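You operate a simulated robot arm through the tools that you are given. There is no shell and no other tool.

The job below is to be done with a simulated two-armed robot. You get a single attempt, and the scene is never put back.

Task
Wipe up the spill on the table top by the fridge with the tea towel and put it back.

It is judged by the outcome, as a careful person would: the job done as asked, and still so three seconds after it is handed in. It fails if anything else is knocked over, pushed out of place, dropped, spilled or broken. Flat cloth is picked up by pressing the open fingertips on it (5 to 10 N) and closing them slowly along it; thin cloth reads only 2 to 8 mm in the jaws.

Robot
Two 7-joint arms with two-finger parallel grippers on one trunk, on a base that moves. Base frame: it is fixed to the floor where the robot stands at the start and does not move with it; the origin is under the middle of the robot, x ahead of it, y to its left, z up. Readings come in m, degrees, newtons and seconds.
The left shoulder is at the start at [0.1, 0.174, 1.107], the right one opposite. With the tool pointing down near the work surface each hand reaches from about 0.1 to 0.7 m from the robot's upright axis, wherever it stands, measured 20 degrees to its own side. Places, roughly: tea towel [1.25, -1.75, 0.75]. Payload 3.6 kg a hand.
The TCP of each hand is the grasp point between the finger pads, 0.03 m short of the fingertips. In the tool frame z runs along the fingers and y along their closing line. The gripper opens to 0.11 m. The fingers are 0.02 m wide and 0.01 m thick; the gripper's body (0.048 by 0.112 m) begins 0.055 m behind the TCP.
Orientation is told as [roll, pitch, yaw] about the base's x, y, z axes, in that order, counted from this pose: with the fingers straight down and closing along the base's y, the tool's x points along the base's -x, its y along +y and its z along -z.

Tools
- The arms move only by the tool step_arm. It takes "left_moves", "right_moves" or both (then of equal length, played together; a hand with none holds still); each is a list of rows, each an object (a shift or turn left out is 0, a gripper value left out holds the last) with "delta_rot": the turn, a rotation vector about the tool's x, y, z in units of 90 degrees (1.0 is 90 degrees), a list of three; "dp": the shift along the tool's x, y, z in units of 250 mm (1.0 is 250 mm), a list of three; "fingers": the closure, from 0 (fully open) to 1 (shut). In form: [{"delta_rot": [wx, wy, wz], "dp": [x, y, z], "fingers": fingers}, ...]. A call has 1 to 20 rows; each row is the pose to reach, as a shift and turn from the pose commanded when the call began, along the tool's axes at that moment. A call with a number of a shift or a turn outside -1 to 1 is refused whole. Rows are played at 5 a second. More than 0.05 m and 8.6 degrees between two rows, or a gripper value outside its range, and nothing of the call is played. A pose out of reach is approached as far as the arm can. The call stops where the force on the tool passes 40 N (or 10 N more than at its start, if that is more) or the arm is blocked; 0.2 s more then pass. The fingers move at their own pace (about 0.153 m/s each) and stop on an object; they squeeze with about 28 N. The grip force told is the motor's: it shows also when the fingers shut on nothing. Time passes only in rows, and 0.2 s behind the last, so rows that repeat a pose let the fingers close. It gives the time, the measured TCP pose, the force on the tool (base axes), the opening and the grip force at its end, in the units of the frame above (readings bear some noise), with the torque about the TCP (base axes, N m) and any sound that the robot's microphone picked up.
- Cameras (640 x 400 px; columns grow to the right, rows downward): "scene" is now at [0.197, -0.0006, 1.2688]; the picture's right is [-0.02, -1.00, 0.00], its down [-0.70, 0.01, -0.71] and it looks along [0.71, -0.01, -0.70] (base axes); focal length 264 px, centre (320, 200). "left" rides on the left gripper at [0.073, -0.017, -0.103] in its tool frame; the picture's right is [0.23, 0.97, 0.00], its down [-0.76, 0.18, -0.62] and it looks along [-0.61, 0.14, 0.78] (tool axes); focal length 222 px, centre (320, 200). "right" rides on the right gripper at [0.072, 0.017, -0.104] in its tool frame; the picture's right is [-0.23, 0.97, 0.00], its down [-0.76, -0.18, -0.62] and it looks along [-0.61, -0.14, 0.78] (tool axes); focal length 222 px, centre (320, 200). There is no depth. A picture from a camera that has moved, and an enlarged one, comes with that camera's place and axes in the base frame and with its lens.
- grab_frame(camera): a new picture of that camera. The clock stands still meanwhile.
- move_column(by): moves the trunk up (or, below 0, down) by that many m; the arms and the scene camera ride with it, the base frame stays. It gives what a move gives, with no picture.
- base_move(legs): drives the robot by 1 to 6 legs, each [ahead, left, turn to the left] in m, m and degrees, along the robot's own axes; the way and the turn of a leg run together, so that a leg with both is an arc; at most 1.5 m and 180 degrees a leg. The arms and the cameras ride along, it lands a little off, and it stops where it bumps. It gives what a move gives.
- pan_tilt(pan, tilt): turns the head with the scene camera to pan (to the left, within 86 degrees either way) and tilt (down, from -29 to 69), counted from straight ahead of the robot (the tilt from the chest, where the trunk bows). It gives what a move gives.
- inspect(camera, box): a new picture of the part [left, top, right, bottom] of that camera's present view, enlarged. The clock stands still meanwhile.
- close_job(): hands the job in; it is judged then, once.

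Places have to be worked out from the pictures, the camera data and where the tool is seen. Open the grippers and draw the arms clear of the work before you hand the job in, unless the task says otherwise.

The tools are called after "Emit:" as a command line: name --argument value ..., lists and objects as JSON in quotes. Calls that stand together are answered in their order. step_arm: Moves the arms, as the interface text tells. Its arguments: {"type":"object","properties":{"left_moves":{"type":"array"},"right_moves":{"type":"array"}},"required":[]} The other tools are called the same way: move_column (by) moves the trunk up or down; base_move (legs) drives the base; pan_tilt (pan, tilt) turns the head that bears the scene camera; grab_frame (camera) takes a picture; inspect (camera, box) takes an enlarged picture of a part of a camera's view; close_job () hands the job in.

At the start:

```text
time_s: 0.0
left_eef_pos: [0.3961, 0.2148, 0.877]
left_ee_rot: [-0.1, 0.1, 0.1]
left_contact_force: [-0.7, -0.1, -0.4]
left_moment: [-0.04, -0.01, -0.05]
left_width: 0.1099
left_gripper_force: 0.1
right_eef_pos: [0.4264, -0.2108, 0.8854]
right_ee_rot: [0.0, 0.0, 0.1]
right_contact_force: [0.5, 0.4, 0.8]
right_moment: [0.03, 0.01, 0.0]
right_width: 0.1097
right_gripper_force: 0.0
trunk travel left (down, up): [-0.225, 0.538]
robot x, y, heading: [-0.0011, 0.0022, 0.2]
head pan, tilt (commanded): [-1.0, 44.5]
```

scene: 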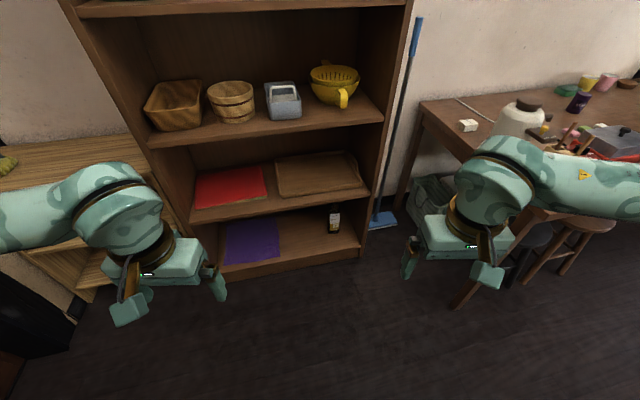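
right: 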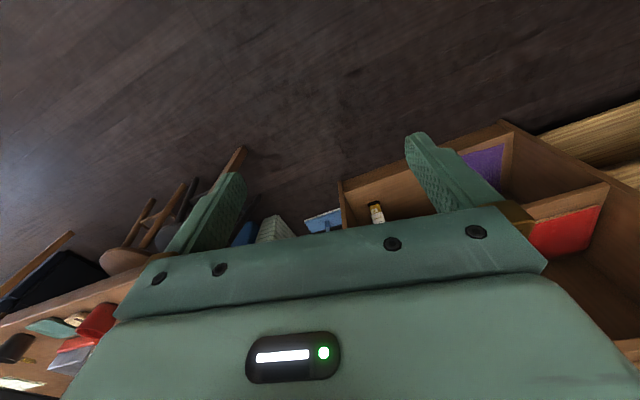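
left: 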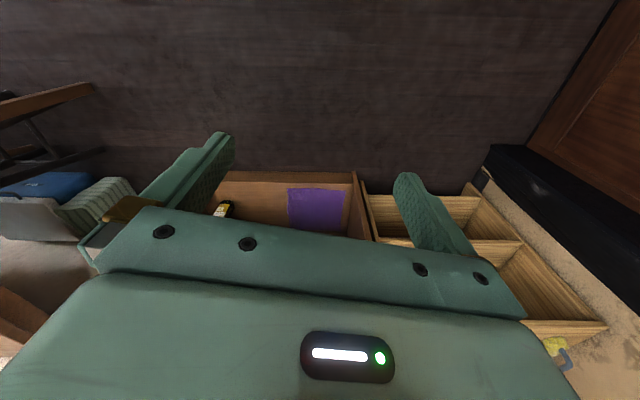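

The pictures show a shelf ahead and a long table to the right; the towel is said to be at about [1.25, -1.75, 0.75]. I pan the head to the right to see the table.

Emit:
pan_tilt --pan -55 --tilt 25

Emit:
grab_frame --camera "scene"

```text
time_s: 1.2
left_eef_pos: [0.3967, 0.2161, 0.8755]
left_ee_rot: [0.0, 0.0, 0.2]
left_contact_force: [-0.8, -0.7, -0.3]
left_moment: [0.01, 0.01, 0.01]
left_width: 0.1101
left_gripper_force: 0.2
right_eef_pos: [0.426, -0.2101, 0.8855]
right_ee_rot: [0.1, 0.0, 0.0]
right_contact_force: [-0.3, -0.2, -0.1]
right_moment: [-0.04, 0.01, 0.0]
right_width: 0.1099
right_gripper_force: 0.0
trunk travel left (down, up): [-0.225, 0.538]
robot x, y, heading: [0.001, -0.0013, 0.1]
head pan, tilt (commanded): [-55.0, 25.0]
```

```text
taken
camera scene: at [0.1682, -0.0746, 1.2986], right [-0.82, -0.57, 0.0], down [-0.24, 0.35, -0.91], along [0.52, -0.74, -0.42], focal length 264 px, centre (320, 200)
```

scene: 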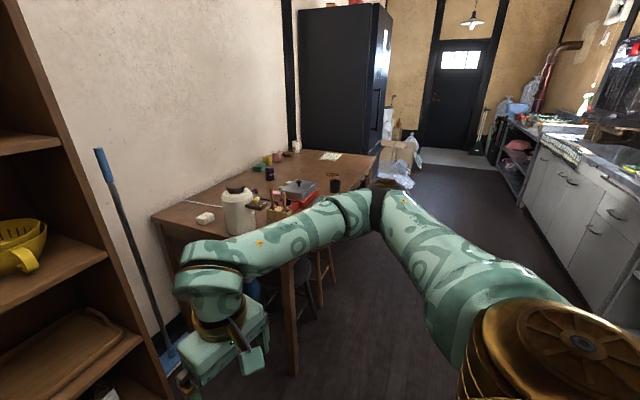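

The table stands along the left wall with the fridge at its far end. I look closer at the table and the counter.

Emit:
inspect --camera "scene" --box '[150, 130, 400, 286]'

Emit:
inspect --camera "scene" --box '[440, 80, 640, 205]'

```text
2.56 times, centred on (275, 208) of scene
camera zoom: at [0.1682, -0.0746, 1.2986], right [-0.82, -0.57, 0.0], down [-0.24, 0.35, -0.91], along [0.52, -0.74, -0.42], focal length 675 px, centre (435, 180)
```

zoom: 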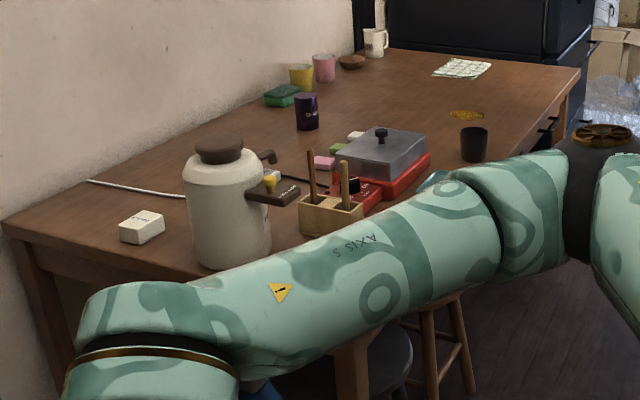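

```text
3.20 times, centred on (540, 142) of scene
camera zoom: at [0.1682, -0.0746, 1.2986], right [-0.82, -0.57, 0.0], down [-0.24, 0.35, -0.91], along [0.52, -0.74, -0.42], focal length 844 px, centre (-384, 384)
```

zoom: 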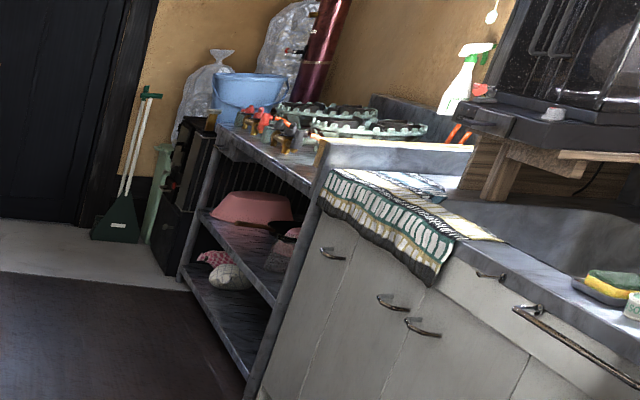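

The towel (green-checked cloth) is at about [1.25, -1.75] near the fridge end, and an amber spill is at about [1.0, -1.40] beside a dark cup; the table's front edge runs near x 0.7–0.94. The floor to my right looks free, so I drive sideways about 0.9 m at x≈0, clear of the table corner and stools, and look again.

Emit:
base_move --legs '[[0, -0.9, 0]]'

Emit:
pan_tilt --pan -25 --tilt 30

Emit:
grab_frame --camera "scene"

```text
time_s: 6.0
left_eef_pos: [0.3955, -0.6852, 0.8758]
left_ee_rot: [-0.1, 0.1, 0.0]
left_contact_force: [-0.7, 0.4, 0.3]
left_moment: [-0.01, -0.01, -0.01]
left_width: 0.1101
left_gripper_force: 0.2
right_eef_pos: [0.4239, -1.1129, 0.8839]
right_ee_rot: [-0.1, 0.1, -0.2]
right_contact_force: [0.1, -0.6, -0.3]
right_moment: [0.0, 0.01, 0.04]
right_width: 0.1099
right_gripper_force: 0.1
trunk travel left (down, up): [-0.225, 0.538]
robot x, y, heading: [0.0003, -0.9042, -0.3]
head pan, tilt (commanded): [-55.0, 25.0]
```

```text
time_s: 6.9
left_eef_pos: [0.3946, -0.6846, 0.8766]
left_ee_rot: [-0.1, 0.1, 0.0]
left_contact_force: [-0.1, 0.1, 0.8]
left_moment: [0.02, 0.0, -0.02]
left_width: 0.11
left_gripper_force: 0.0
right_eef_pos: [0.4244, -1.1125, 0.8846]
right_ee_rot: [0.1, 0.0, -0.2]
right_contact_force: [0.5, -0.1, 1.0]
right_moment: [0.0, 0.01, -0.01]
right_width: 0.11
right_gripper_force: 0.0
trunk travel left (down, up): [-0.225, 0.538]
robot x, y, heading: [-0.0001, -0.903, -0.2]
head pan, tilt (commanded): [-25.0, 30.0]
```

```text
taken
camera scene: at [0.1954, -0.9385, 1.2907], right [-0.43, -0.9, 0.0], down [-0.45, 0.21, -0.87], along [0.78, -0.37, -0.5], focal length 264 px, centre (320, 200)
```

scene: 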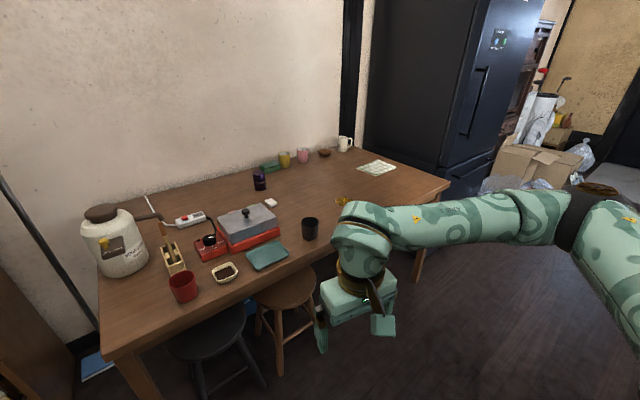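

The picture confirms the towel near [1.22, -1.74], the spill near [1.0, -1.41], a dark cup near [0.83, -1.20], and the table turned about 12° with its front edge passing [0.65, -0.67] and [0.92, -1.93]. I raise the trunk a little for clearance, then drive diagonally to the right and turn to face the table squarely.

Emit:
move_column --by 0.15

Emit:
base_move --legs '[[0.2, -0.78, 0], [0, 0, 12]]'

Emit:
pan_tilt --pan 0 --tilt 42

Emit:
grab_frame --camera "scene"

Emit:
pan_tilt --pan -60 --tilt 35

Emit:
grab_frame --camera "scene"

```text
time_s: 8.7
left_eef_pos: [0.3955, -0.6859, 1.0255]
left_ee_rot: [-0.1, 0.2, 0.0]
left_contact_force: [0.3, 0.0, -1.0]
left_moment: [0.03, 0.01, -0.01]
left_width: 0.1102
left_gripper_force: 0.1
right_eef_pos: [0.4237, -1.1126, 1.0351]
right_ee_rot: [0.0, 0.1, -0.2]
right_contact_force: [0.2, -0.3, -0.1]
right_moment: [0.01, 0.03, -0.04]
right_width: 0.1098
right_gripper_force: 0.1
trunk travel left (down, up): [-0.375, 0.388]
robot x, y, heading: [-0.0023, -0.9012, -0.1]
head pan, tilt (commanded): [-25.0, 30.0]
```

```text
time_s: 13.8
left_eef_pos: [0.5416, -1.38, 1.026]
left_ee_rot: [-0.1, 0.0, 12.8]
left_contact_force: [0.2, 0.6, -0.5]
left_moment: [-0.03, 0.0, -0.01]
left_width: 0.1103
left_gripper_force: 0.0
right_eef_pos: [0.6627, -1.7904, 1.0345]
right_ee_rot: [-0.1, 0.0, 12.6]
right_contact_force: [0.4, 0.2, 0.2]
right_moment: [-0.02, 0.01, 0.0]
right_width: 0.11
right_gripper_force: 0.0
trunk travel left (down, up): [-0.375, 0.388]
robot x, y, heading: [0.2034, -1.6795, 12.5]
head pan, tilt (commanded): [-25.0, 30.0]
```

```text
time_s: 14.6
left_eef_pos: [0.5407, -1.3829, 1.0255]
left_ee_rot: [0.0, 0.0, 12.8]
left_contact_force: [0.3, -0.3, 0.1]
left_moment: [0.01, -0.03, 0.01]
left_width: 0.1099
left_gripper_force: 0.1
right_eef_pos: [0.6616, -1.792, 1.0356]
right_ee_rot: [0.0, -0.1, 12.6]
right_contact_force: [-0.1, -0.7, 0.4]
right_moment: [-0.02, 0.0, -0.02]
right_width: 0.1102
right_gripper_force: 0.1
trunk travel left (down, up): [-0.375, 0.388]
robot x, y, heading: [0.2033, -1.6739, 12.6]
head pan, tilt (commanded): [0.0, 42.0]
```

```text
taken
camera scene: at [0.3345, -1.6482, 1.4258], right [0.22, -0.98, 0.0], down [-0.65, -0.15, -0.74], along [0.73, 0.16, -0.67], focal length 264 px, centre (320, 200)
```

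scene: 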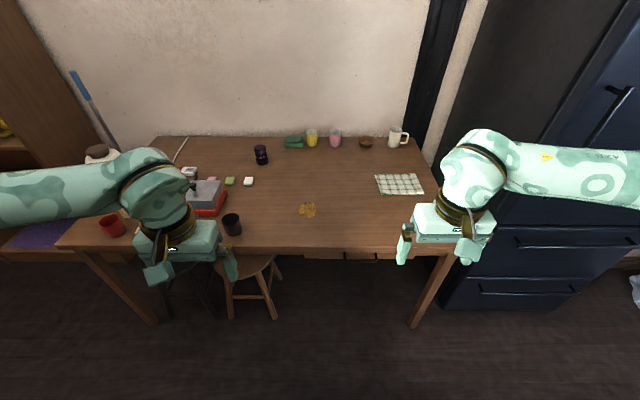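

```text
time_s: 15.9
left_eef_pos: [0.5418, -1.3806, 1.027]
left_ee_rot: [-0.1, 0.2, 12.7]
left_contact_force: [-0.7, 0.0, 0.0]
left_moment: [-0.01, -0.03, 0.0]
left_width: 0.1099
left_gripper_force: 0.1
right_eef_pos: [0.6617, -1.7911, 1.0344]
right_ee_rot: [-0.1, -0.1, 12.6]
right_contact_force: [0.5, 0.0, 0.0]
right_moment: [-0.01, -0.03, 0.0]
right_width: 0.1097
right_gripper_force: 0.1
trunk travel left (down, up): [-0.375, 0.388]
robot x, y, heading: [0.2032, -1.6787, 12.4]
head pan, tilt (commanded): [-60.0, 35.0]
```

```text
taken
camera scene: at [0.3125, -1.7311, 1.4363], right [-0.74, -0.68, 0.0], down [-0.39, 0.42, -0.82], along [0.55, -0.6, -0.57], focal length 264 px, centre (320, 200)
```

scene: 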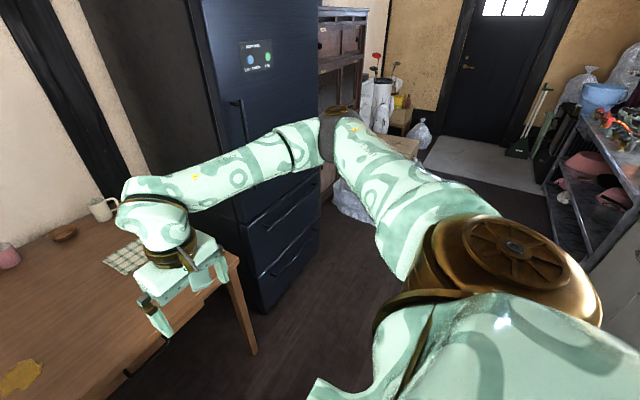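

I now have a clear view: towel about 17×13 cm centred near [1.23, -1.78], spill about 6 cm wide near [1.00, -1.455], stool and fridge out of the way. I look down to judge the base's footprint before driving closer.

Emit:
pan_tilt --pan 0 --tilt 69

Emit:
grab_frame --camera "scene"

```text
time_s: 17.2
left_eef_pos: [0.5412, -1.3812, 1.025]
left_ee_rot: [-0.1, 0.0, 12.8]
left_contact_force: [-0.7, -0.3, 0.1]
left_moment: [-0.01, 0.02, 0.0]
left_width: 0.1099
left_gripper_force: 0.0
right_eef_pos: [0.662, -1.7915, 1.0347]
right_ee_rot: [-0.1, 0.1, 12.6]
right_contact_force: [-0.2, -0.6, -0.5]
right_moment: [-0.02, 0.02, 0.0]
right_width: 0.1099
right_gripper_force: 0.1
trunk travel left (down, up): [-0.375, 0.388]
robot x, y, heading: [0.1986, -1.6808, 12.6]
head pan, tilt (commanded): [0.0, 68.8]
```

```text
taken
camera scene: at [0.3074, -1.6542, 1.3926], right [0.22, -0.98, 0.0], down [-0.91, -0.2, -0.36], along [0.35, 0.08, -0.93], focal length 264 px, centre (320, 200)
```

scene: 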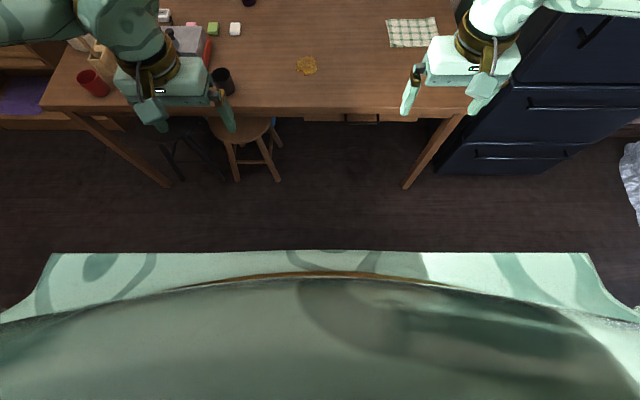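

The floor in front is free (table leg foot near [1.01, -2.0], stool foot near [0.90, -1.27]) and the base doesn't extend past about 0.36 m ahead. I drive 0.365 m ahead to stand close to the table edge.

Emit:
base_move --legs '[[0.365, -0.02, -0.5]]'

Emit:
pan_tilt --pan -10 --tilt 55

Emit:
grab_frame --camera "scene"

Emit:
grab_frame --camera "right"

```text
time_s: 19.6
left_eef_pos: [0.9037, -1.3246, 1.0263]
left_ee_rot: [-0.2, 0.1, 12.5]
left_contact_force: [-0.6, -0.6, 0.3]
left_moment: [-0.01, 0.03, 0.02]
left_width: 0.1102
left_gripper_force: 0.1
right_eef_pos: [1.0226, -1.7344, 1.0357]
right_ee_rot: [0.1, 0.1, 12.3]
right_contact_force: [-0.3, 1.3, 0.2]
right_moment: [-0.02, 0.0, -0.02]
right_width: 0.1101
right_gripper_force: 0.1
trunk travel left (down, up): [-0.375, 0.388]
robot x, y, heading: [0.5658, -1.6196, 12.5]
head pan, tilt (commanded): [0.0, 68.8]
```

```text
time_s: 20.3
left_eef_pos: [0.9025, -1.3241, 1.0259]
left_ee_rot: [-0.1, 0.0, 12.4]
left_contact_force: [-0.9, 0.0, 0.7]
left_moment: [0.01, 0.02, 0.0]
left_width: 0.11
left_gripper_force: 0.0
right_eef_pos: [1.0228, -1.734, 1.0348]
right_ee_rot: [0.0, 0.0, 12.3]
right_contact_force: [0.6, -0.3, -0.2]
right_moment: [-0.02, 0.0, -0.04]
right_width: 0.11
right_gripper_force: 0.1
trunk travel left (down, up): [-0.375, 0.388]
robot x, y, heading: [0.5609, -1.6225, 12.4]
head pan, tilt (commanded): [-10.0, 55.0]
```

```text
taken
camera scene: at [0.6847, -1.6048, 1.408], right [0.04, -1.0, 0.0], down [-0.82, -0.03, -0.57], along [0.57, 0.02, -0.82], focal length 264 px, centre (320, 200)
```

scene: 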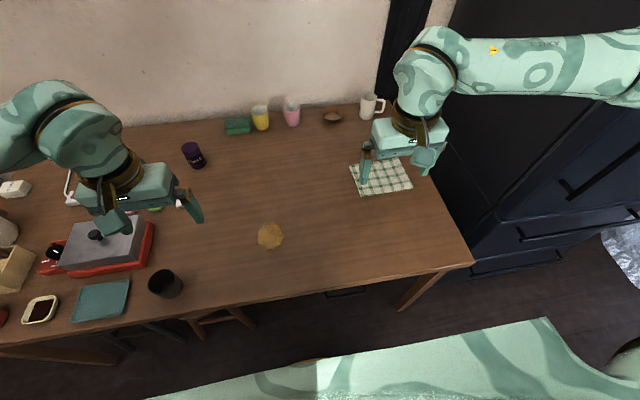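

```text
taken
camera right: at [0.9478, -1.7335, 1.1381], right [0.01, 1.0, 0.0], down [0.78, -0.01, 0.62], along [0.62, -0.01, -0.78], focal length 222 px, centre (320, 200)
```

right: 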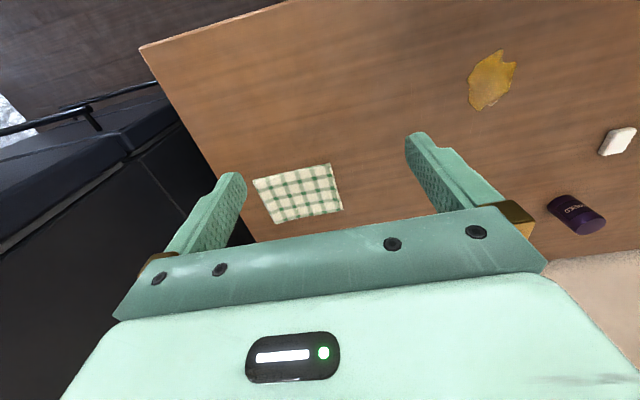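

Both cameras agree: towel corners near [1.169,-1.714], [1.291,-1.680], [1.330,-1.847], [1.203,-1.876] (centre [1.25,-1.78]), spill spanning x 0.976–1.062, y -1.491…-1.416. I first draw the left hand up and back out of the way, then nudge the base slightly closer and lower the trunk.

Emit:
step_arm --left_moves '[{"dp": [0.08, 0, -0.14], "fingers": 0}, {"dp": [0.16, 0, -0.28]}, {"dp": [0.24, 0, -0.42]}, {"dp": [0.32, 0, -0.56]}, {"dp": [0.4, 0, -0.7]}, {"dp": [0.4, 0, -0.7]}]'

Emit:
base_move --legs '[[0.03, -0.03, 0]]'

Emit:
grab_frame --camera "scene"

```text
time_s: 21.7
left_eef_pos: [0.8075, -1.3481, 1.2015]
left_ee_rot: [-0.1, 0.1, 12.5]
left_contact_force: [0.1, -0.5, 0.7]
left_moment: [-0.01, 0.02, -0.02]
left_width: 0.1101
left_gripper_force: 0.0
right_eef_pos: [1.0222, -1.7346, 1.035]
right_ee_rot: [0.0, 0.2, 12.4]
right_contact_force: [-0.9, 0.2, 0.6]
right_moment: [0.0, 0.02, 0.02]
right_width: 0.11
right_gripper_force: 0.1
trunk travel left (down, up): [-0.375, 0.388]
robot x, y, heading: [0.5601, -1.6206, 12.3]
head pan, tilt (commanded): [-10.0, 55.0]
```

```text
time_s: 22.6
left_eef_pos: [0.8428, -1.3705, 1.2015]
left_ee_rot: [0.0, 0.1, 12.5]
left_contact_force: [0.5, -0.6, 0.3]
left_moment: [0.01, 0.0, 0.0]
left_width: 0.1099
left_gripper_force: 0.1
right_eef_pos: [1.0586, -1.7575, 1.0339]
right_ee_rot: [0.0, 0.1, 12.3]
right_contact_force: [-0.1, 0.0, 0.4]
right_moment: [0.04, 0.03, 0.02]
right_width: 0.1099
right_gripper_force: 0.0
trunk travel left (down, up): [-0.375, 0.388]
robot x, y, heading: [0.5953, -1.6425, 12.6]
head pan, tilt (commanded): [-10.0, 55.0]
```

```text
taken
camera scene: at [0.7221, -1.6283, 1.4079], right [0.04, -1.0, 0.0], down [-0.82, -0.03, -0.57], along [0.57, 0.02, -0.82], focal length 264 px, centre (320, 200)
```

scene: 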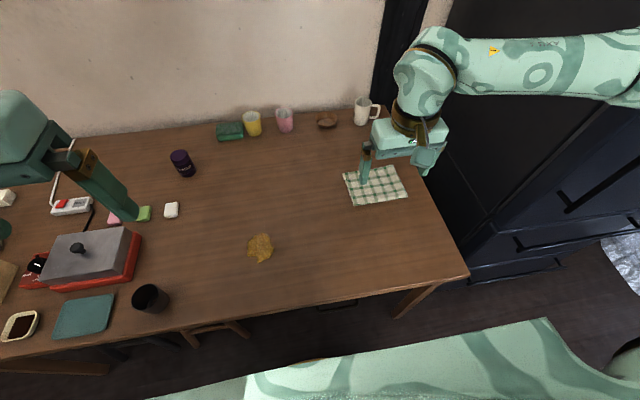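

Everything is clear; the right hand is at [1.059,-1.758,1.034]. I lower the trunk back by 0.15 m so that the right arm reaches the table best.

Emit:
move_column --by -0.15

Emit:
step_arm --right_moves '[{"dp": [-0.12, -0.041, 0], "fingers": 0.2}, {"dp": [-0.24, -0.082, 0], "fingers": 0.45}, {"dp": [-0.36, -0.123, 0]}, {"dp": [-0.48, -0.164, 0]}, {"dp": [-0.6, -0.205, 0]}, {"dp": [-0.72, -0.245, 0]}, {"dp": [-0.72, -0.245, 0]}, {"dp": [-0.72, -0.245, 0]}]'

Emit:
grab_frame --camera "right"

Emit:
grab_frame --camera "scene"

```text
time_s: 24.4
left_eef_pos: [0.8426, -1.3697, 1.0511]
left_ee_rot: [-0.1, 0.3, 12.5]
left_contact_force: [-0.4, 0.6, 0.4]
left_moment: [-0.01, -0.01, 0.0]
left_width: 0.1102
left_gripper_force: 0.1
right_eef_pos: [1.056, -1.7566, 0.8857]
right_ee_rot: [0.0, 0.0, 12.3]
right_contact_force: [0.4, -0.8, 0.0]
right_moment: [0.0, -0.01, 0.0]
right_width: 0.1098
right_gripper_force: 0.1
trunk travel left (down, up): [-0.225, 0.538]
robot x, y, heading: [0.5947, -1.642, 12.0]
head pan, tilt (commanded): [-10.0, 55.0]
```

```text
time_s: 26.2
left_eef_pos: [0.8445, -1.3694, 1.0504]
left_ee_rot: [-0.1, 0.4, 12.5]
left_contact_force: [-0.8, 0.9, -1.0]
left_moment: [-0.01, -0.03, 0.04]
left_width: 0.1099
left_gripper_force: 0.1
right_eef_pos: [1.2448, -1.7793, 0.8858]
right_ee_rot: [0.0, 0.1, 12.3]
right_contact_force: [-0.2, -0.2, 0.1]
right_moment: [0.02, 0.0, 0.0]
right_width: 0.0606
right_gripper_force: 0.1
trunk travel left (down, up): [-0.225, 0.538]
robot x, y, heading: [0.5945, -1.641, 12.5]
head pan, tilt (commanded): [-10.0, 55.0]
```

```text
taken
camera right: at [1.1711, -1.7782, 0.9892], right [0.01, 1.0, 0.0], down [0.78, -0.01, 0.62], along [0.62, -0.01, -0.78], focal length 222 px, centre (320, 200)
```

right: 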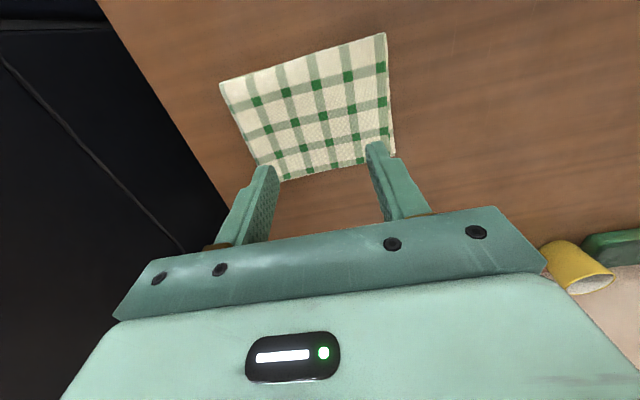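

```text
taken
camera scene: at [0.7814, -1.6142, 1.2546], right [0.04, -1.0, 0.0], down [-0.82, -0.03, -0.57], along [0.57, 0.02, -0.82], focal length 264 px, centre (320, 200)
```

scene: 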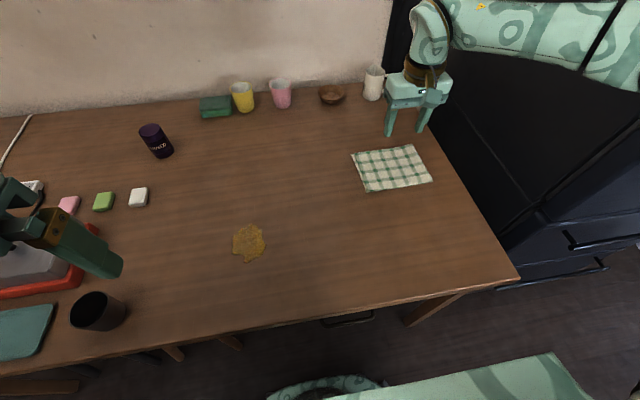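

The open fingers (6 cm apart) hover over the towel's middle at [1.245,-1.779,0.886]. I descend to about 0.8 m, just above the cloth.

Emit:
step_arm --right_moves '[{"dp": [0, 0, 0.1], "fingers": 0.45}, {"dp": [0, 0, 0.2]}, {"dp": [0, 0, 0.28]}, {"dp": [0, 0, 0.34]}, {"dp": [0, 0, 0.34]}]'

Emit:
grab_frame --camera "right"

```text
time_s: 27.4
left_eef_pos: [0.8442, -1.369, 1.0512]
left_ee_rot: [-0.1, 0.5, 12.6]
left_contact_force: [-0.3, 0.9, -0.3]
left_moment: [0.03, 0.0, -0.01]
left_width: 0.11
left_gripper_force: 0.0
right_eef_pos: [1.2475, -1.7797, 0.7997]
right_ee_rot: [0.0, -0.1, 12.3]
right_contact_force: [0.3, 0.0, -0.6]
right_moment: [-0.01, 0.01, 0.04]
right_width: 0.0604
right_gripper_force: 0.0
trunk travel left (down, up): [-0.225, 0.538]
robot x, y, heading: [0.5978, -1.6415, 12.5]
head pan, tilt (commanded): [-10.0, 55.0]
```

```text
taken
camera right: at [1.1723, -1.7785, 0.9028], right [0.01, 1.0, 0.0], down [0.78, -0.01, 0.62], along [0.62, -0.01, -0.78], focal length 222 px, centre (320, 200)
```

right: 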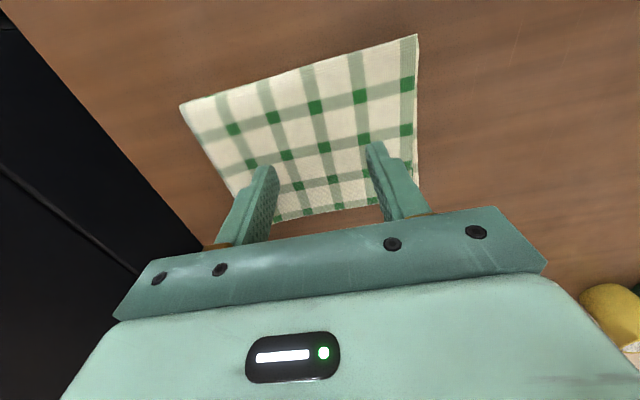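

The tips are at about z 0.77, over the cloth's middle, with no contact yet. I lower in small steps and read the force.

Emit:
step_arm --right_moves '[{"dp": [0, 0, 0.02]}, {"dp": [0, 0, 0.04]}, {"dp": [0, 0, 0.056]}, {"dp": [0, 0, 0.056]}]'

```text
time_s: 28.4
left_eef_pos: [0.8435, -1.3706, 1.0506]
left_ee_rot: [0.0, 0.4, 12.4]
left_contact_force: [0.1, 0.0, 0.1]
left_moment: [0.0, -0.01, 0.02]
left_width: 0.1101
left_gripper_force: 0.1
right_eef_pos: [1.2466, -1.7793, 0.7865]
right_ee_rot: [0.0, 0.0, 12.2]
right_contact_force: [0.3, 0.1, 0.6]
right_moment: [-0.02, -0.01, 0.0]
right_width: 0.0606
right_gripper_force: 0.0
trunk travel left (down, up): [-0.225, 0.538]
robot x, y, heading: [0.5975, -1.64, 12.5]
head pan, tilt (commanded): [-10.0, 55.0]
```

Still no contact at TCP z 0.7865 (tips about 0.757). I go on 2 mm at a time.

Emit:
step_arm --right_moves '[{"dp": [0, 0, 0.008]}, {"dp": [0, 0, 0.016]}, {"dp": [0, 0, 0.016]}]'

```text
time_s: 29.2
left_eef_pos: [0.8442, -1.3703, 1.0506]
left_ee_rot: [-0.1, 0.3, 12.5]
left_contact_force: [0.1, 0.3, 0.7]
left_moment: [0.01, 0.02, 0.0]
left_width: 0.1102
left_gripper_force: 0.1
right_eef_pos: [1.2454, -1.7801, 0.781]
right_ee_rot: [0.0, 0.0, 12.3]
right_contact_force: [0.0, -0.3, 0.3]
right_moment: [0.02, 0.01, 0.0]
right_width: 0.0605
right_gripper_force: 0.0
trunk travel left (down, up): [-0.225, 0.538]
robot x, y, heading: [0.5992, -1.6404, 12.3]
head pan, tilt (commanded): [-10.0, 55.0]
```

Emit:
step_arm --right_moves '[{"dp": [0, 0, 0.008]}, {"dp": [0, 0, 0.012]}, {"dp": [0, 0, 0.012]}]'

```text
time_s: 30.0
left_eef_pos: [0.8435, -1.3692, 1.05]
left_ee_rot: [-0.1, 0.5, 12.5]
left_contact_force: [0.2, -0.8, -0.4]
left_moment: [0.03, 0.02, -0.01]
left_width: 0.11
left_gripper_force: 0.1
right_eef_pos: [1.2461, -1.7802, 0.779]
right_ee_rot: [0.0, 0.0, 12.3]
right_contact_force: [0.8, -0.1, -1.6]
right_moment: [0.04, -0.01, 0.01]
right_width: 0.0605
right_gripper_force: 0.0
trunk travel left (down, up): [-0.225, 0.538]
robot x, y, heading: [0.5971, -1.6416, 12.4]
head pan, tilt (commanded): [-10.0, 55.0]
```

The force begins to show (z −1.6 N) at TCP z 0.779, perhaps first touch. I press on another 2 mm.

Emit:
step_arm --right_moves '[{"dp": [0, 0, 0.006]}, {"dp": [0, 0, 0.008]}, {"dp": [0, 0, 0.008]}]'

```text
time_s: 30.8
left_eef_pos: [0.8429, -1.3679, 1.0515]
left_ee_rot: [0.0, 0.4, 12.5]
left_contact_force: [0.8, 0.4, 0.5]
left_moment: [0.01, 0.01, -0.02]
left_width: 0.1099
left_gripper_force: 0.1
right_eef_pos: [1.2461, -1.7778, 0.7763]
right_ee_rot: [0.1, 0.0, 12.2]
right_contact_force: [-0.8, 0.3, 0.0]
right_moment: [-0.01, 0.01, 0.02]
right_width: 0.0605
right_gripper_force: 0.1
trunk travel left (down, up): [-0.225, 0.538]
robot x, y, heading: [0.5943, -1.6418, 12.3]
head pan, tilt (commanded): [-10.0, 55.0]
```

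No contact yet at 0.776, so the table lies a little lower than 0.75. I continue in 2 mm steps.

Emit:
step_arm --right_moves '[{"dp": [0, 0, 0.006]}, {"dp": [0, 0, 0.012]}, {"dp": [0, 0, 0.012]}]'

```text
time_s: 31.6
left_eef_pos: [0.844, -1.369, 1.0514]
left_ee_rot: [-0.2, 0.4, 12.5]
left_contact_force: [0.3, 0.2, 0.7]
left_moment: [0.03, -0.02, -0.04]
left_width: 0.1098
left_gripper_force: 0.1
right_eef_pos: [1.2467, -1.7791, 0.7735]
right_ee_rot: [0.0, 0.1, 12.2]
right_contact_force: [-0.5, -0.1, 1.0]
right_moment: [-0.03, 0.03, 0.01]
right_width: 0.0605
right_gripper_force: 0.0
trunk travel left (down, up): [-0.225, 0.538]
robot x, y, heading: [0.5982, -1.6434, 12.1]
head pan, tilt (commanded): [-10.0, 55.0]
```

Emit:
inspect --camera "right" --box '[160, 20, 480, 220]'

Emit:
step_arm --right_moves '[{"dp": [0, 0, 0.006]}, {"dp": [0, 0, 0.01]}, {"dp": [0, 0, 0.01]}]'

```text
2.00 times, centred on (320, 120) of right
camera zoom: at [1.1723, -1.7772, 0.8765], right [0.01, 1.0, 0.0], down [0.78, -0.01, 0.62], along [0.62, -0.01, -0.78], focal length 444 px, centre (320, 360)
```

zoom: 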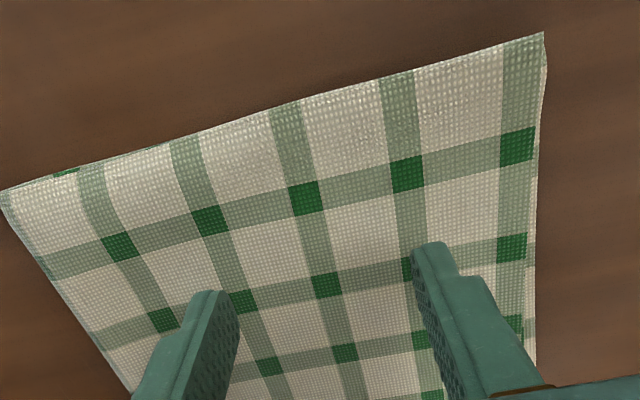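

```text
time_s: 32.4
left_eef_pos: [0.8435, -1.3684, 1.0501]
left_ee_rot: [-0.1, 0.4, 12.5]
left_contact_force: [0.2, -0.4, 0.2]
left_moment: [-0.02, 0.01, -0.03]
left_width: 0.1098
left_gripper_force: 0.0
right_eef_pos: [1.2476, -1.7794, 0.7715]
right_ee_rot: [0.0, 0.0, 12.2]
right_contact_force: [-0.4, 0.1, 0.2]
right_moment: [-0.02, 0.01, 0.0]
right_width: 0.0606
right_gripper_force: 0.0
trunk travel left (down, up): [-0.225, 0.538]
robot x, y, heading: [0.6007, -1.6442, 12.1]
head pan, tilt (commanded): [-10.0, 55.0]
```

Fingertips are close over the cloth but still no force at TCP z 0.7715. I continue down in 1.5 mm rows.

Emit:
step_arm --right_moves '[{"dp": [0, 0, 0.006]}, {"dp": [0, 0, 0.012]}, {"dp": [0, 0, 0.016]}, {"dp": [0, 0, 0.016]}]'

```text
time_s: 33.4
left_eef_pos: [0.845, -1.3695, 1.0515]
left_ee_rot: [-0.1, 0.3, 12.5]
left_contact_force: [0.4, -0.7, 1.4]
left_moment: [-0.01, 0.03, 0.01]
left_width: 0.1102
left_gripper_force: 0.0
right_eef_pos: [1.2467, -1.7793, 0.767]
right_ee_rot: [0.0, 0.0, 12.3]
right_contact_force: [0.3, -0.4, -0.2]
right_moment: [-0.02, 0.0, 0.02]
right_width: 0.0604
right_gripper_force: 0.1
trunk travel left (down, up): [-0.225, 0.538]
robot x, y, heading: [0.594, -1.6444, 12.4]
head pan, tilt (commanded): [-10.0, 55.0]
```

No force yet with the tips at about 0.737. I continue stepping down carefully.

Emit:
step_arm --right_moves '[{"dp": [0, 0, 0.006]}, {"dp": [0, 0, 0.012]}, {"dp": [0, 0, 0.012]}]'

Emit:
inspect --camera "right" --box '[160, 20, 480, 220]'

```text
time_s: 34.2
left_eef_pos: [0.8432, -1.3692, 1.0511]
left_ee_rot: [0.0, 0.3, 12.5]
left_contact_force: [0.2, 0.8, 0.2]
left_moment: [0.01, -0.01, 0.01]
left_width: 0.1099
left_gripper_force: 0.0
right_eef_pos: [1.2465, -1.7789, 0.7635]
right_ee_rot: [0.1, 0.0, 12.3]
right_contact_force: [0.3, -0.3, -0.5]
right_moment: [-0.01, 0.0, -0.04]
right_width: 0.0605
right_gripper_force: 0.1
trunk travel left (down, up): [-0.225, 0.538]
robot x, y, heading: [0.5972, -1.6434, 12.4]
head pan, tilt (commanded): [-10.0, 55.0]
```

```text
2.00 times, centred on (320, 120) of right
camera zoom: at [1.172, -1.7773, 0.8672], right [0.01, 1.0, 0.0], down [0.78, -0.01, 0.62], along [0.62, -0.01, -0.78], focal length 444 px, centre (320, 360)
```

zoom: 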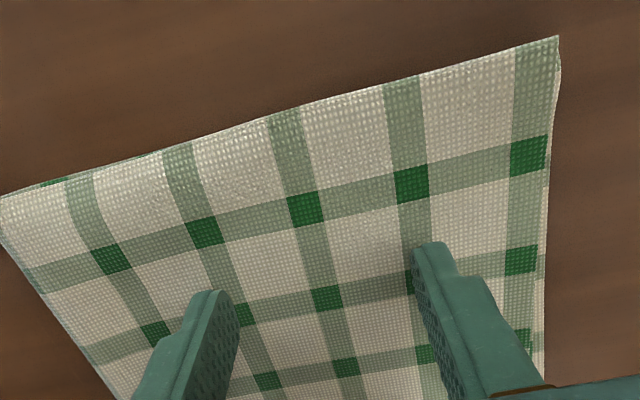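

Comparing the two wrist views puts the table top near z 0.71, so I recompute: towel centre about [1.28,-1.787], spill about [1.036,-1.439]. I shift 1.5 cm further ahead over the towel and go down another 1 cm.

Emit:
step_arm --right_moves '[{"dp": [-0.06, -0.01, 0]}, {"dp": [-0.06, -0.01, 0.016]}, {"dp": [-0.06, -0.01, 0.032]}, {"dp": [-0.06, -0.01, 0.04]}, {"dp": [-0.06, -0.01, 0.04]}]'

```text
time_s: 35.4
left_eef_pos: [0.8437, -1.3702, 1.0513]
left_ee_rot: [-0.1, 0.4, 12.5]
left_contact_force: [0.2, -0.4, -0.6]
left_moment: [-0.03, -0.01, 0.0]
left_width: 0.1104
left_gripper_force: 0.0
right_eef_pos: [1.2626, -1.7781, 0.7539]
right_ee_rot: [0.1, 0.0, 12.4]
right_contact_force: [0.5, 0.4, 2.0]
right_moment: [-0.02, 0.0, 0.01]
right_width: 0.0606
right_gripper_force: 0.2
trunk travel left (down, up): [-0.225, 0.538]
robot x, y, heading: [0.5978, -1.6408, 12.2]
head pan, tilt (commanded): [-10.0, 55.0]
```

Perhaps 2 N of upward force at TCP z 0.754. I step down by about 1 mm rows and watch the force.

Emit:
step_arm --right_moves '[{"dp": [0, 0, 0.004]}, {"dp": [0, 0, 0.008]}, {"dp": [0, 0, 0.008]}]'

```text
time_s: 36.2
left_eef_pos: [0.8436, -1.3694, 1.0511]
left_ee_rot: [-0.2, 0.3, 12.5]
left_contact_force: [0.1, 0.3, 0.2]
left_moment: [-0.03, -0.04, 0.02]
left_width: 0.1101
left_gripper_force: 0.0
right_eef_pos: [1.2616, -1.7779, 0.7532]
right_ee_rot: [0.0, 0.0, 12.5]
right_contact_force: [0.6, 1.6, 11.8]
right_moment: [0.02, -0.1, -0.01]
right_width: 0.0606
right_gripper_force: 0.0
trunk travel left (down, up): [-0.225, 0.538]
robot x, y, heading: [0.5964, -1.6386, 12.2]
head pan, tilt (commanded): [-10.0, 55.0]
```

Contact: 11.8 N with the table at about tips z 0.723. I ease off slightly to about 8 N and close the fingers slowly along the cloth.

Emit:
step_arm --right_moves '[{"dp": [0, 0, -0.003], "fingers": 0.45}, {"dp": [0, 0, -0.003], "fingers": 0.48}, {"dp": [0, 0, -0.003], "fingers": 0.51}, {"dp": [0, 0, -0.003], "fingers": 0.54}, {"dp": [0, 0, -0.003], "fingers": 0.57}, {"dp": [0, 0, -0.003], "fingers": 0.6}]'

Emit:
inspect --camera "right" --box '[160, 20, 480, 220]'

```text
time_s: 37.6
left_eef_pos: [0.8437, -1.369, 1.0519]
left_ee_rot: [-0.1, 0.4, 12.5]
left_contact_force: [0.5, -0.3, -0.3]
left_moment: [-0.03, 0.0, -0.02]
left_width: 0.1101
left_gripper_force: 0.1
right_eef_pos: [1.2607, -1.7781, 0.7531]
right_ee_rot: [0.0, 0.0, 12.3]
right_contact_force: [-0.6, -0.6, 6.4]
right_moment: [-0.01, 0.0, -0.02]
right_width: 0.0431
right_gripper_force: 0.1
trunk travel left (down, up): [-0.225, 0.538]
robot x, y, heading: [0.5962, -1.6411, 12.4]
head pan, tilt (commanded): [-10.0, 55.0]
```

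```text
2.00 times, centred on (320, 120) of right
camera zoom: at [1.1871, -1.7768, 0.8563], right [0.01, 1.0, 0.0], down [0.78, -0.01, 0.62], along [0.62, -0.01, -0.78], focal length 444 px, centre (320, 360)
```

zoom: 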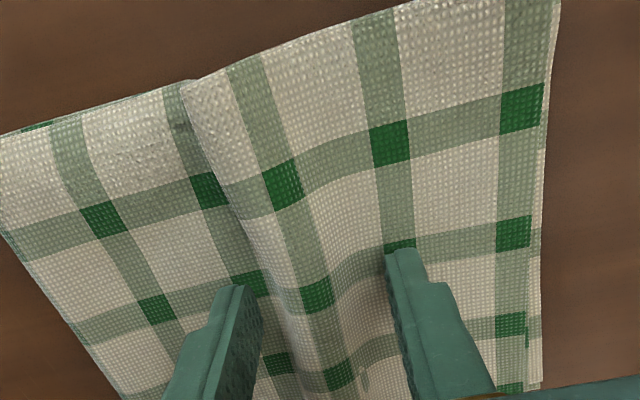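

The cloth is buckling up into a ridge between the fingers at 6.4 N press. I continue closing slowly.

Emit:
step_arm --right_moves '[{"fingers": 0.63}, {"fingers": 0.66}, {"fingers": 0.69}, {"fingers": 0.72}, {"fingers": 0.75}, {"fingers": 0.78}, {"fingers": 0.81}, {"fingers": 0.84}, {"fingers": 0.87}, {"fingers": 0.9}, {"fingers": 0.93}, {"fingers": 0.96}, {"fingers": 1.0}, {"fingers": 1.0}, {"fingers": 1.0}]'

Emit:
inspect --camera "right" --box '[160, 20, 480, 220]'

```text
time_s: 40.8
left_eef_pos: [0.8438, -1.3698, 1.0516]
left_ee_rot: [-0.2, 0.4, 12.5]
left_contact_force: [0.0, 0.9, 0.2]
left_moment: [0.0, 0.01, 0.04]
left_width: 0.1097
left_gripper_force: 0.0
right_eef_pos: [1.2619, -1.7774, 0.7529]
right_ee_rot: [0.0, 0.0, 12.4]
right_contact_force: [-0.3, 0.1, 7.1]
right_moment: [-0.01, 0.0, -0.02]
right_width: 0.0063
right_gripper_force: 28.0
trunk travel left (down, up): [-0.225, 0.538]
robot x, y, heading: [0.5975, -1.6389, 12.4]
head pan, tilt (commanded): [-10.0, 55.0]
```

```text
2.00 times, centred on (320, 120) of right
camera zoom: at [1.1872, -1.7768, 0.8564], right [0.01, 1.0, 0.0], down [0.78, -0.01, 0.62], along [0.62, -0.01, -0.78], focal length 444 px, centre (320, 360)
```

zoom: 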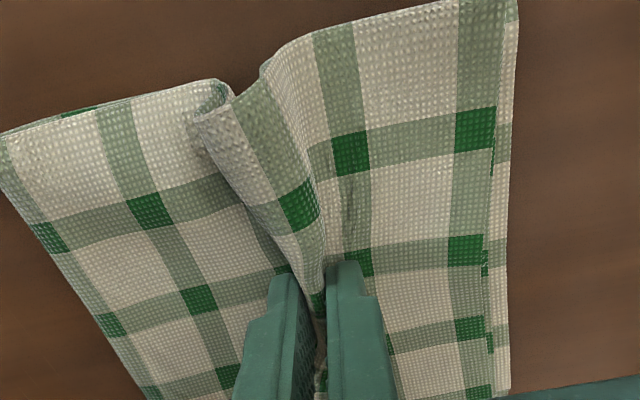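

Cloth is held (opening 6.3 mm, grip 28 N). I lift it 12 cm gently and look.

Emit:
step_arm --right_moves '[{"dp": [0, 0, -0.04], "fingers": 1.0}, {"dp": [0, 0, -0.1]}, {"dp": [0, 0, -0.18]}, {"dp": [0, 0, -0.26]}, {"dp": [0, 0, -0.34]}, {"dp": [0, 0, -0.42]}, {"dp": [0, 0, -0.48]}, {"dp": [0, 0, -0.48]}]'

Emit:
grab_frame --camera "scene"

Emit:
grab_frame --camera "right"

```text
time_s: 42.6
left_eef_pos: [0.8447, -1.3697, 1.0506]
left_ee_rot: [-0.1, 0.4, 12.6]
left_contact_force: [0.0, -0.3, 0.3]
left_moment: [-0.01, -0.01, 0.02]
left_width: 0.1099
left_gripper_force: 0.0
right_eef_pos: [1.2617, -1.7766, 0.8729]
right_ee_rot: [0.0, 0.0, 12.3]
right_contact_force: [-0.5, -0.5, 0.3]
right_moment: [0.02, 0.01, 0.0]
right_width: 0.0065
right_gripper_force: 28.1
trunk travel left (down, up): [-0.225, 0.538]
robot x, y, heading: [0.5951, -1.6409, 12.3]
head pan, tilt (commanded): [-10.0, 55.0]
```

```text
taken
camera scene: at [0.7816, -1.6144, 1.2546], right [0.04, -1.0, 0.0], down [-0.82, -0.03, -0.57], along [0.57, 0.02, -0.82], focal length 264 px, centre (320, 200)
```

scene: 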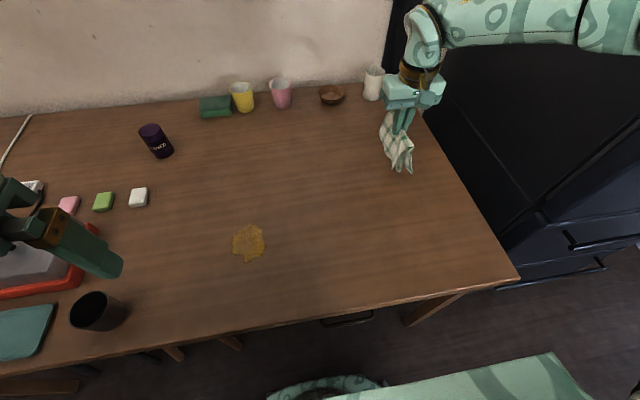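

```text
taken
camera right: at [1.1873, -1.7752, 0.9759], right [0.01, 1.0, 0.0], down [0.78, -0.01, 0.62], along [0.62, -0.01, -0.78], focal length 222 px, centre (320, 200)
```

right: 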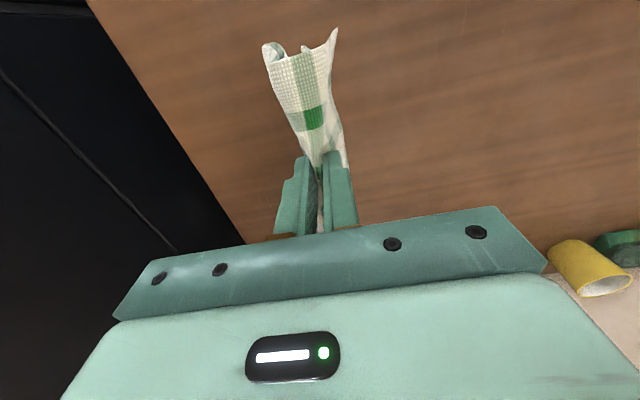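

The towel hangs bunched from the fingers; the spill re-measured with the true table height spans x 0.99–1.08, y −1.48…−1.41. I carry the towel half the way there at height, while the left hand moves further out of the way.

Emit:
step_arm --right_moves '[{"dp": [0.038, 0.093, 0], "fingers": 1.0}, {"dp": [0.076, 0.186, 0]}, {"dp": [0.115, 0.28, 0]}, {"dp": [0.153, 0.373, 0]}, {"dp": [0.191, 0.466, 0]}, {"dp": [0.229, 0.559, 0]}, {"dp": [0.267, 0.652, 0]}, {"dp": [0.306, 0.745, 0]}, {"dp": [0.306, 0.745, 0]}]' --left_moves '[{"dp": [0.025, 0.06, -0.025]}, {"dp": [0.05, 0.12, -0.05]}, {"dp": [0.075, 0.18, -0.075]}, {"dp": [0.1, 0.24, -0.1]}, {"dp": [0.125, 0.3, -0.125]}, {"dp": [0.15, 0.36, -0.15]}, {"dp": [0.175, 0.42, -0.175]}, {"dp": [0.2, 0.48, -0.2]}, {"dp": [0.2, 0.48, -0.2]}]'

Emit:
grab_frame --camera "scene"

```text
time_s: 44.6
left_eef_pos: [0.7744, -1.2786, 1.0979]
left_ee_rot: [0.1, 0.4, 12.5]
left_contact_force: [-0.4, -0.4, 0.5]
left_moment: [0.03, 0.04, 0.02]
left_width: 0.11
left_gripper_force: 0.0
left hand out of reach, approached as far as the arm can: row 2, 3, 4, 7, 8, 9
right_eef_pos: [1.1449, -1.6128, 0.8716]
right_ee_rot: [0.0, -0.1, 12.2]
right_contact_force: [-0.8, -0.6, 0.2]
right_moment: [0.0, -0.03, -0.03]
right_width: 0.0066
right_gripper_force: 28.3
trunk travel left (down, up): [-0.225, 0.538]
robot x, y, heading: [0.5962, -1.639, 12.2]
head pan, tilt (commanded): [-10.0, 55.0]
```

```text
taken
camera scene: at [0.7811, -1.615, 1.2547], right [0.04, -1.0, 0.0], down [-0.82, -0.03, -0.57], along [0.57, 0.02, -0.82], focal length 264 px, centre (320, 200)
```

scene: 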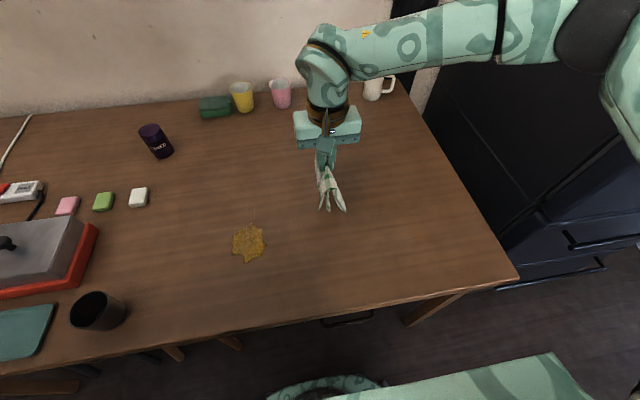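

The towel is halfway at [1.145,-1.613]. I carry it on to over the spill's centre.

Emit:
step_arm --right_moves '[{"dp": [0.037, 0.094, 0], "fingers": 1.0}, {"dp": [0.074, 0.188, 0]}, {"dp": [0.11, 0.282, 0]}, {"dp": [0.147, 0.375, 0]}, {"dp": [0.184, 0.469, 0]}, {"dp": [0.22, 0.563, 0]}, {"dp": [0.257, 0.657, 0]}, {"dp": [0.294, 0.751, 0]}, {"dp": [0.294, 0.751, 0]}]'

Emit:
grab_frame --camera "scene"

Emit:
grab_frame --camera "right"

```text
time_s: 46.6
left_eef_pos: [0.7741, -1.276, 1.0968]
left_ee_rot: [-0.1, 0.3, 12.5]
left_contact_force: [0.3, 0.6, -0.2]
left_moment: [-0.03, 0.04, -0.03]
left_width: 0.1097
left_gripper_force: 0.1
right_eef_pos: [1.0346, -1.445, 0.8717]
right_ee_rot: [0.0, 0.1, 12.3]
right_contact_force: [-0.5, -0.2, 0.6]
right_moment: [0.0, 0.0, -0.02]
right_width: 0.006
right_gripper_force: 28.5
trunk travel left (down, up): [-0.225, 0.538]
robot x, y, heading: [0.5996, -1.645, 12.2]
head pan, tilt (commanded): [-10.0, 55.0]
```

```text
taken
camera scene: at [0.7813, -1.6143, 1.2546], right [0.04, -1.0, 0.0], down [-0.82, -0.03, -0.57], along [0.57, 0.02, -0.82], focal length 264 px, centre (320, 200)
```

scene: 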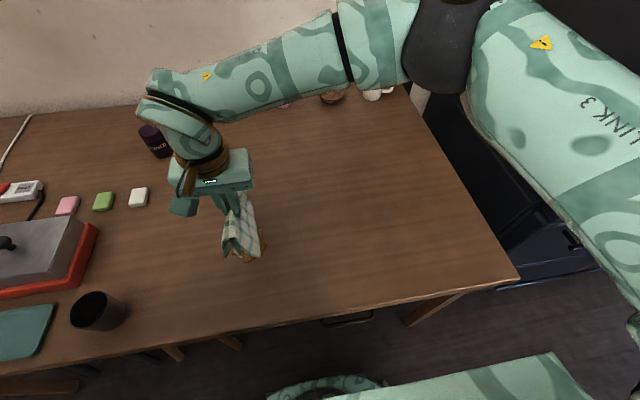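

```text
taken
camera right: at [0.9604, -1.4435, 0.9749], right [0.01, 1.0, 0.0], down [0.78, -0.01, 0.62], along [0.62, -0.01, -0.78], focal length 222 px, centre (320, 200)
```

right: 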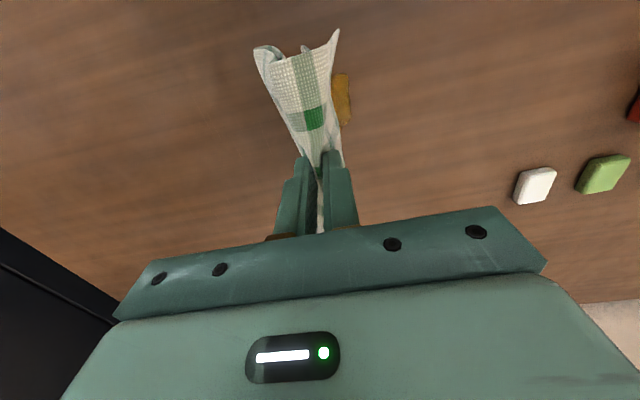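

The towel hangs right over the spill. I lower it onto the spill until just at contact height.

Emit:
step_arm --right_moves '[{"dp": [0, 0, 0.08], "fingers": 1.0}, {"dp": [0, 0, 0.16]}, {"dp": [0, 0, 0.24]}, {"dp": [0, 0, 0.32]}, {"dp": [0, 0, 0.38]}, {"dp": [0, 0, 0.42]}, {"dp": [0, 0, 0.45]}, {"dp": [0, 0, 0.464]}, {"dp": [0, 0, 0.472]}, {"dp": [0, 0, 0.472]}]'

Emit:
grab_frame --camera "right"

```text
time_s: 48.8
left_eef_pos: [0.7715, -1.2777, 1.0987]
left_ee_rot: [-0.2, 0.4, 12.5]
left_contact_force: [-0.4, 0.8, 0.4]
left_moment: [0.01, 0.01, 0.02]
left_width: 0.1101
left_gripper_force: 0.0
right_eef_pos: [1.0342, -1.4445, 0.7581]
right_ee_rot: [0.1, -0.2, 12.3]
right_contact_force: [1.1, 1.4, 33.2]
right_moment: [0.1, -0.02, -0.12]
right_width: 0.0064
right_gripper_force: 28.1
trunk travel left (down, up): [-0.225, 0.538]
robot x, y, heading: [0.5947, -1.6419, 12.3]
head pan, tilt (commanded): [-10.0, 55.0]
```

```text
taken
camera right: at [0.9603, -1.4434, 0.8599], right [0.01, 1.0, 0.0], down [0.78, -0.01, 0.63], along [0.63, -0.01, -0.78], focal length 222 px, centre (320, 200)
```

right: 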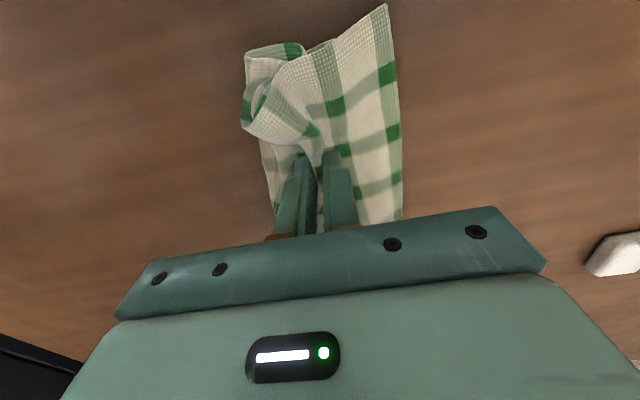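

The bunched cloth presses at 33 N on the spill, more than wanted. I ease up about 3 mm to roughly 10 N and begin wiping back and forth over the near half of the spill.

Emit:
step_arm --right_moves '[{"dp": [0, 0, -0.012], "fingers": 1.0}, {"dp": [0, 0, -0.012]}, {"dp": [0.06, 0.06, -0.012]}, {"dp": [0.12, 0.12, -0.012]}, {"dp": [0.18, 0.18, -0.012]}, {"dp": [0.18, 0.09, -0.012]}, {"dp": [0.18, 0, -0.012]}, {"dp": [0.18, -0.09, -0.012]}, {"dp": [0.18, -0.18, -0.012]}, {"dp": [0.12, -0.18, -0.012]}, {"dp": [0.12, -0.09, -0.012]}, {"dp": [0.12, 0, -0.012]}, {"dp": [0.12, 0.09, -0.012]}, {"dp": [0.12, 0.18, -0.012]}, {"dp": [0.06, 0.18, -0.012]}, {"dp": [0.06, 0.09, -0.012]}, {"dp": [0.06, 0, -0.012]}, {"dp": [0.06, -0.09, -0.012]}, {"dp": [0.06, -0.18, -0.012]}, {"dp": [0, -0.18, -0.012]}]'

Emit:
grab_frame --camera "scene"

Emit:
grab_frame --camera "right"

```text
time_s: 53.0
left_eef_pos: [0.7732, -1.2763, 1.0982]
left_ee_rot: [-0.1, 0.3, 12.5]
left_contact_force: [0.1, 0.0, -0.1]
left_moment: [-0.03, -0.01, -0.01]
left_width: 0.1099
left_gripper_force: 0.1
right_eef_pos: [1.0445, -1.4883, 0.7593]
right_ee_rot: [0.0, 0.0, 12.3]
right_contact_force: [-1.6, 0.3, 1.9]
right_moment: [-0.03, 0.03, -0.01]
right_width: 0.0068
right_gripper_force: 27.7
trunk travel left (down, up): [-0.225, 0.538]
robot x, y, heading: [0.5973, -1.6421, 12.3]
head pan, tilt (commanded): [-10.0, 55.0]
```

```text
taken
camera scene: at [0.7811, -1.6139, 1.2546], right [0.04, -1.0, 0.0], down [-0.82, -0.03, -0.57], along [0.57, 0.02, -0.82], focal length 264 px, centre (320, 200)
```

scene: 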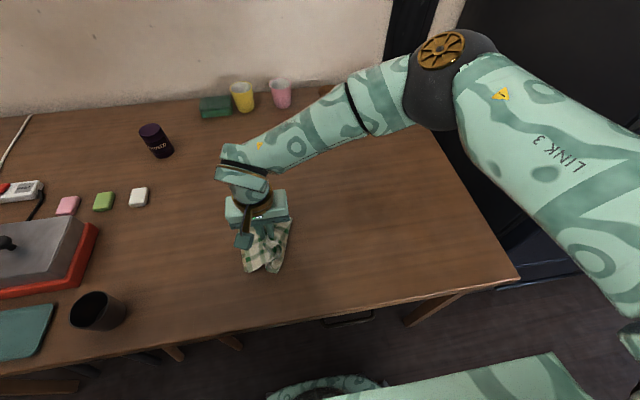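

```text
taken
camera right: at [0.971, -1.4871, 0.8621], right [0.01, 1.0, 0.0], down [0.78, -0.01, 0.62], along [0.62, -0.01, -0.78], focal length 222 px, centre (320, 200)
```

right: 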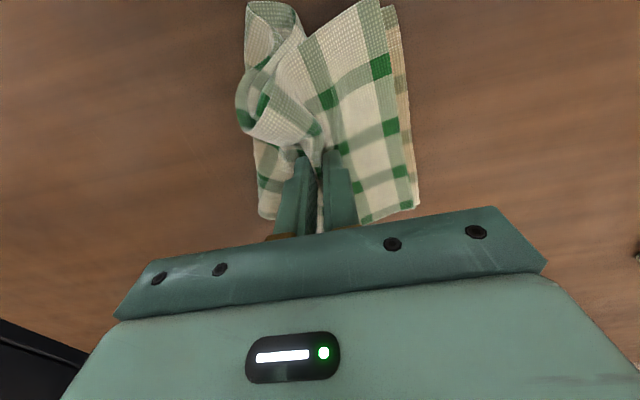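

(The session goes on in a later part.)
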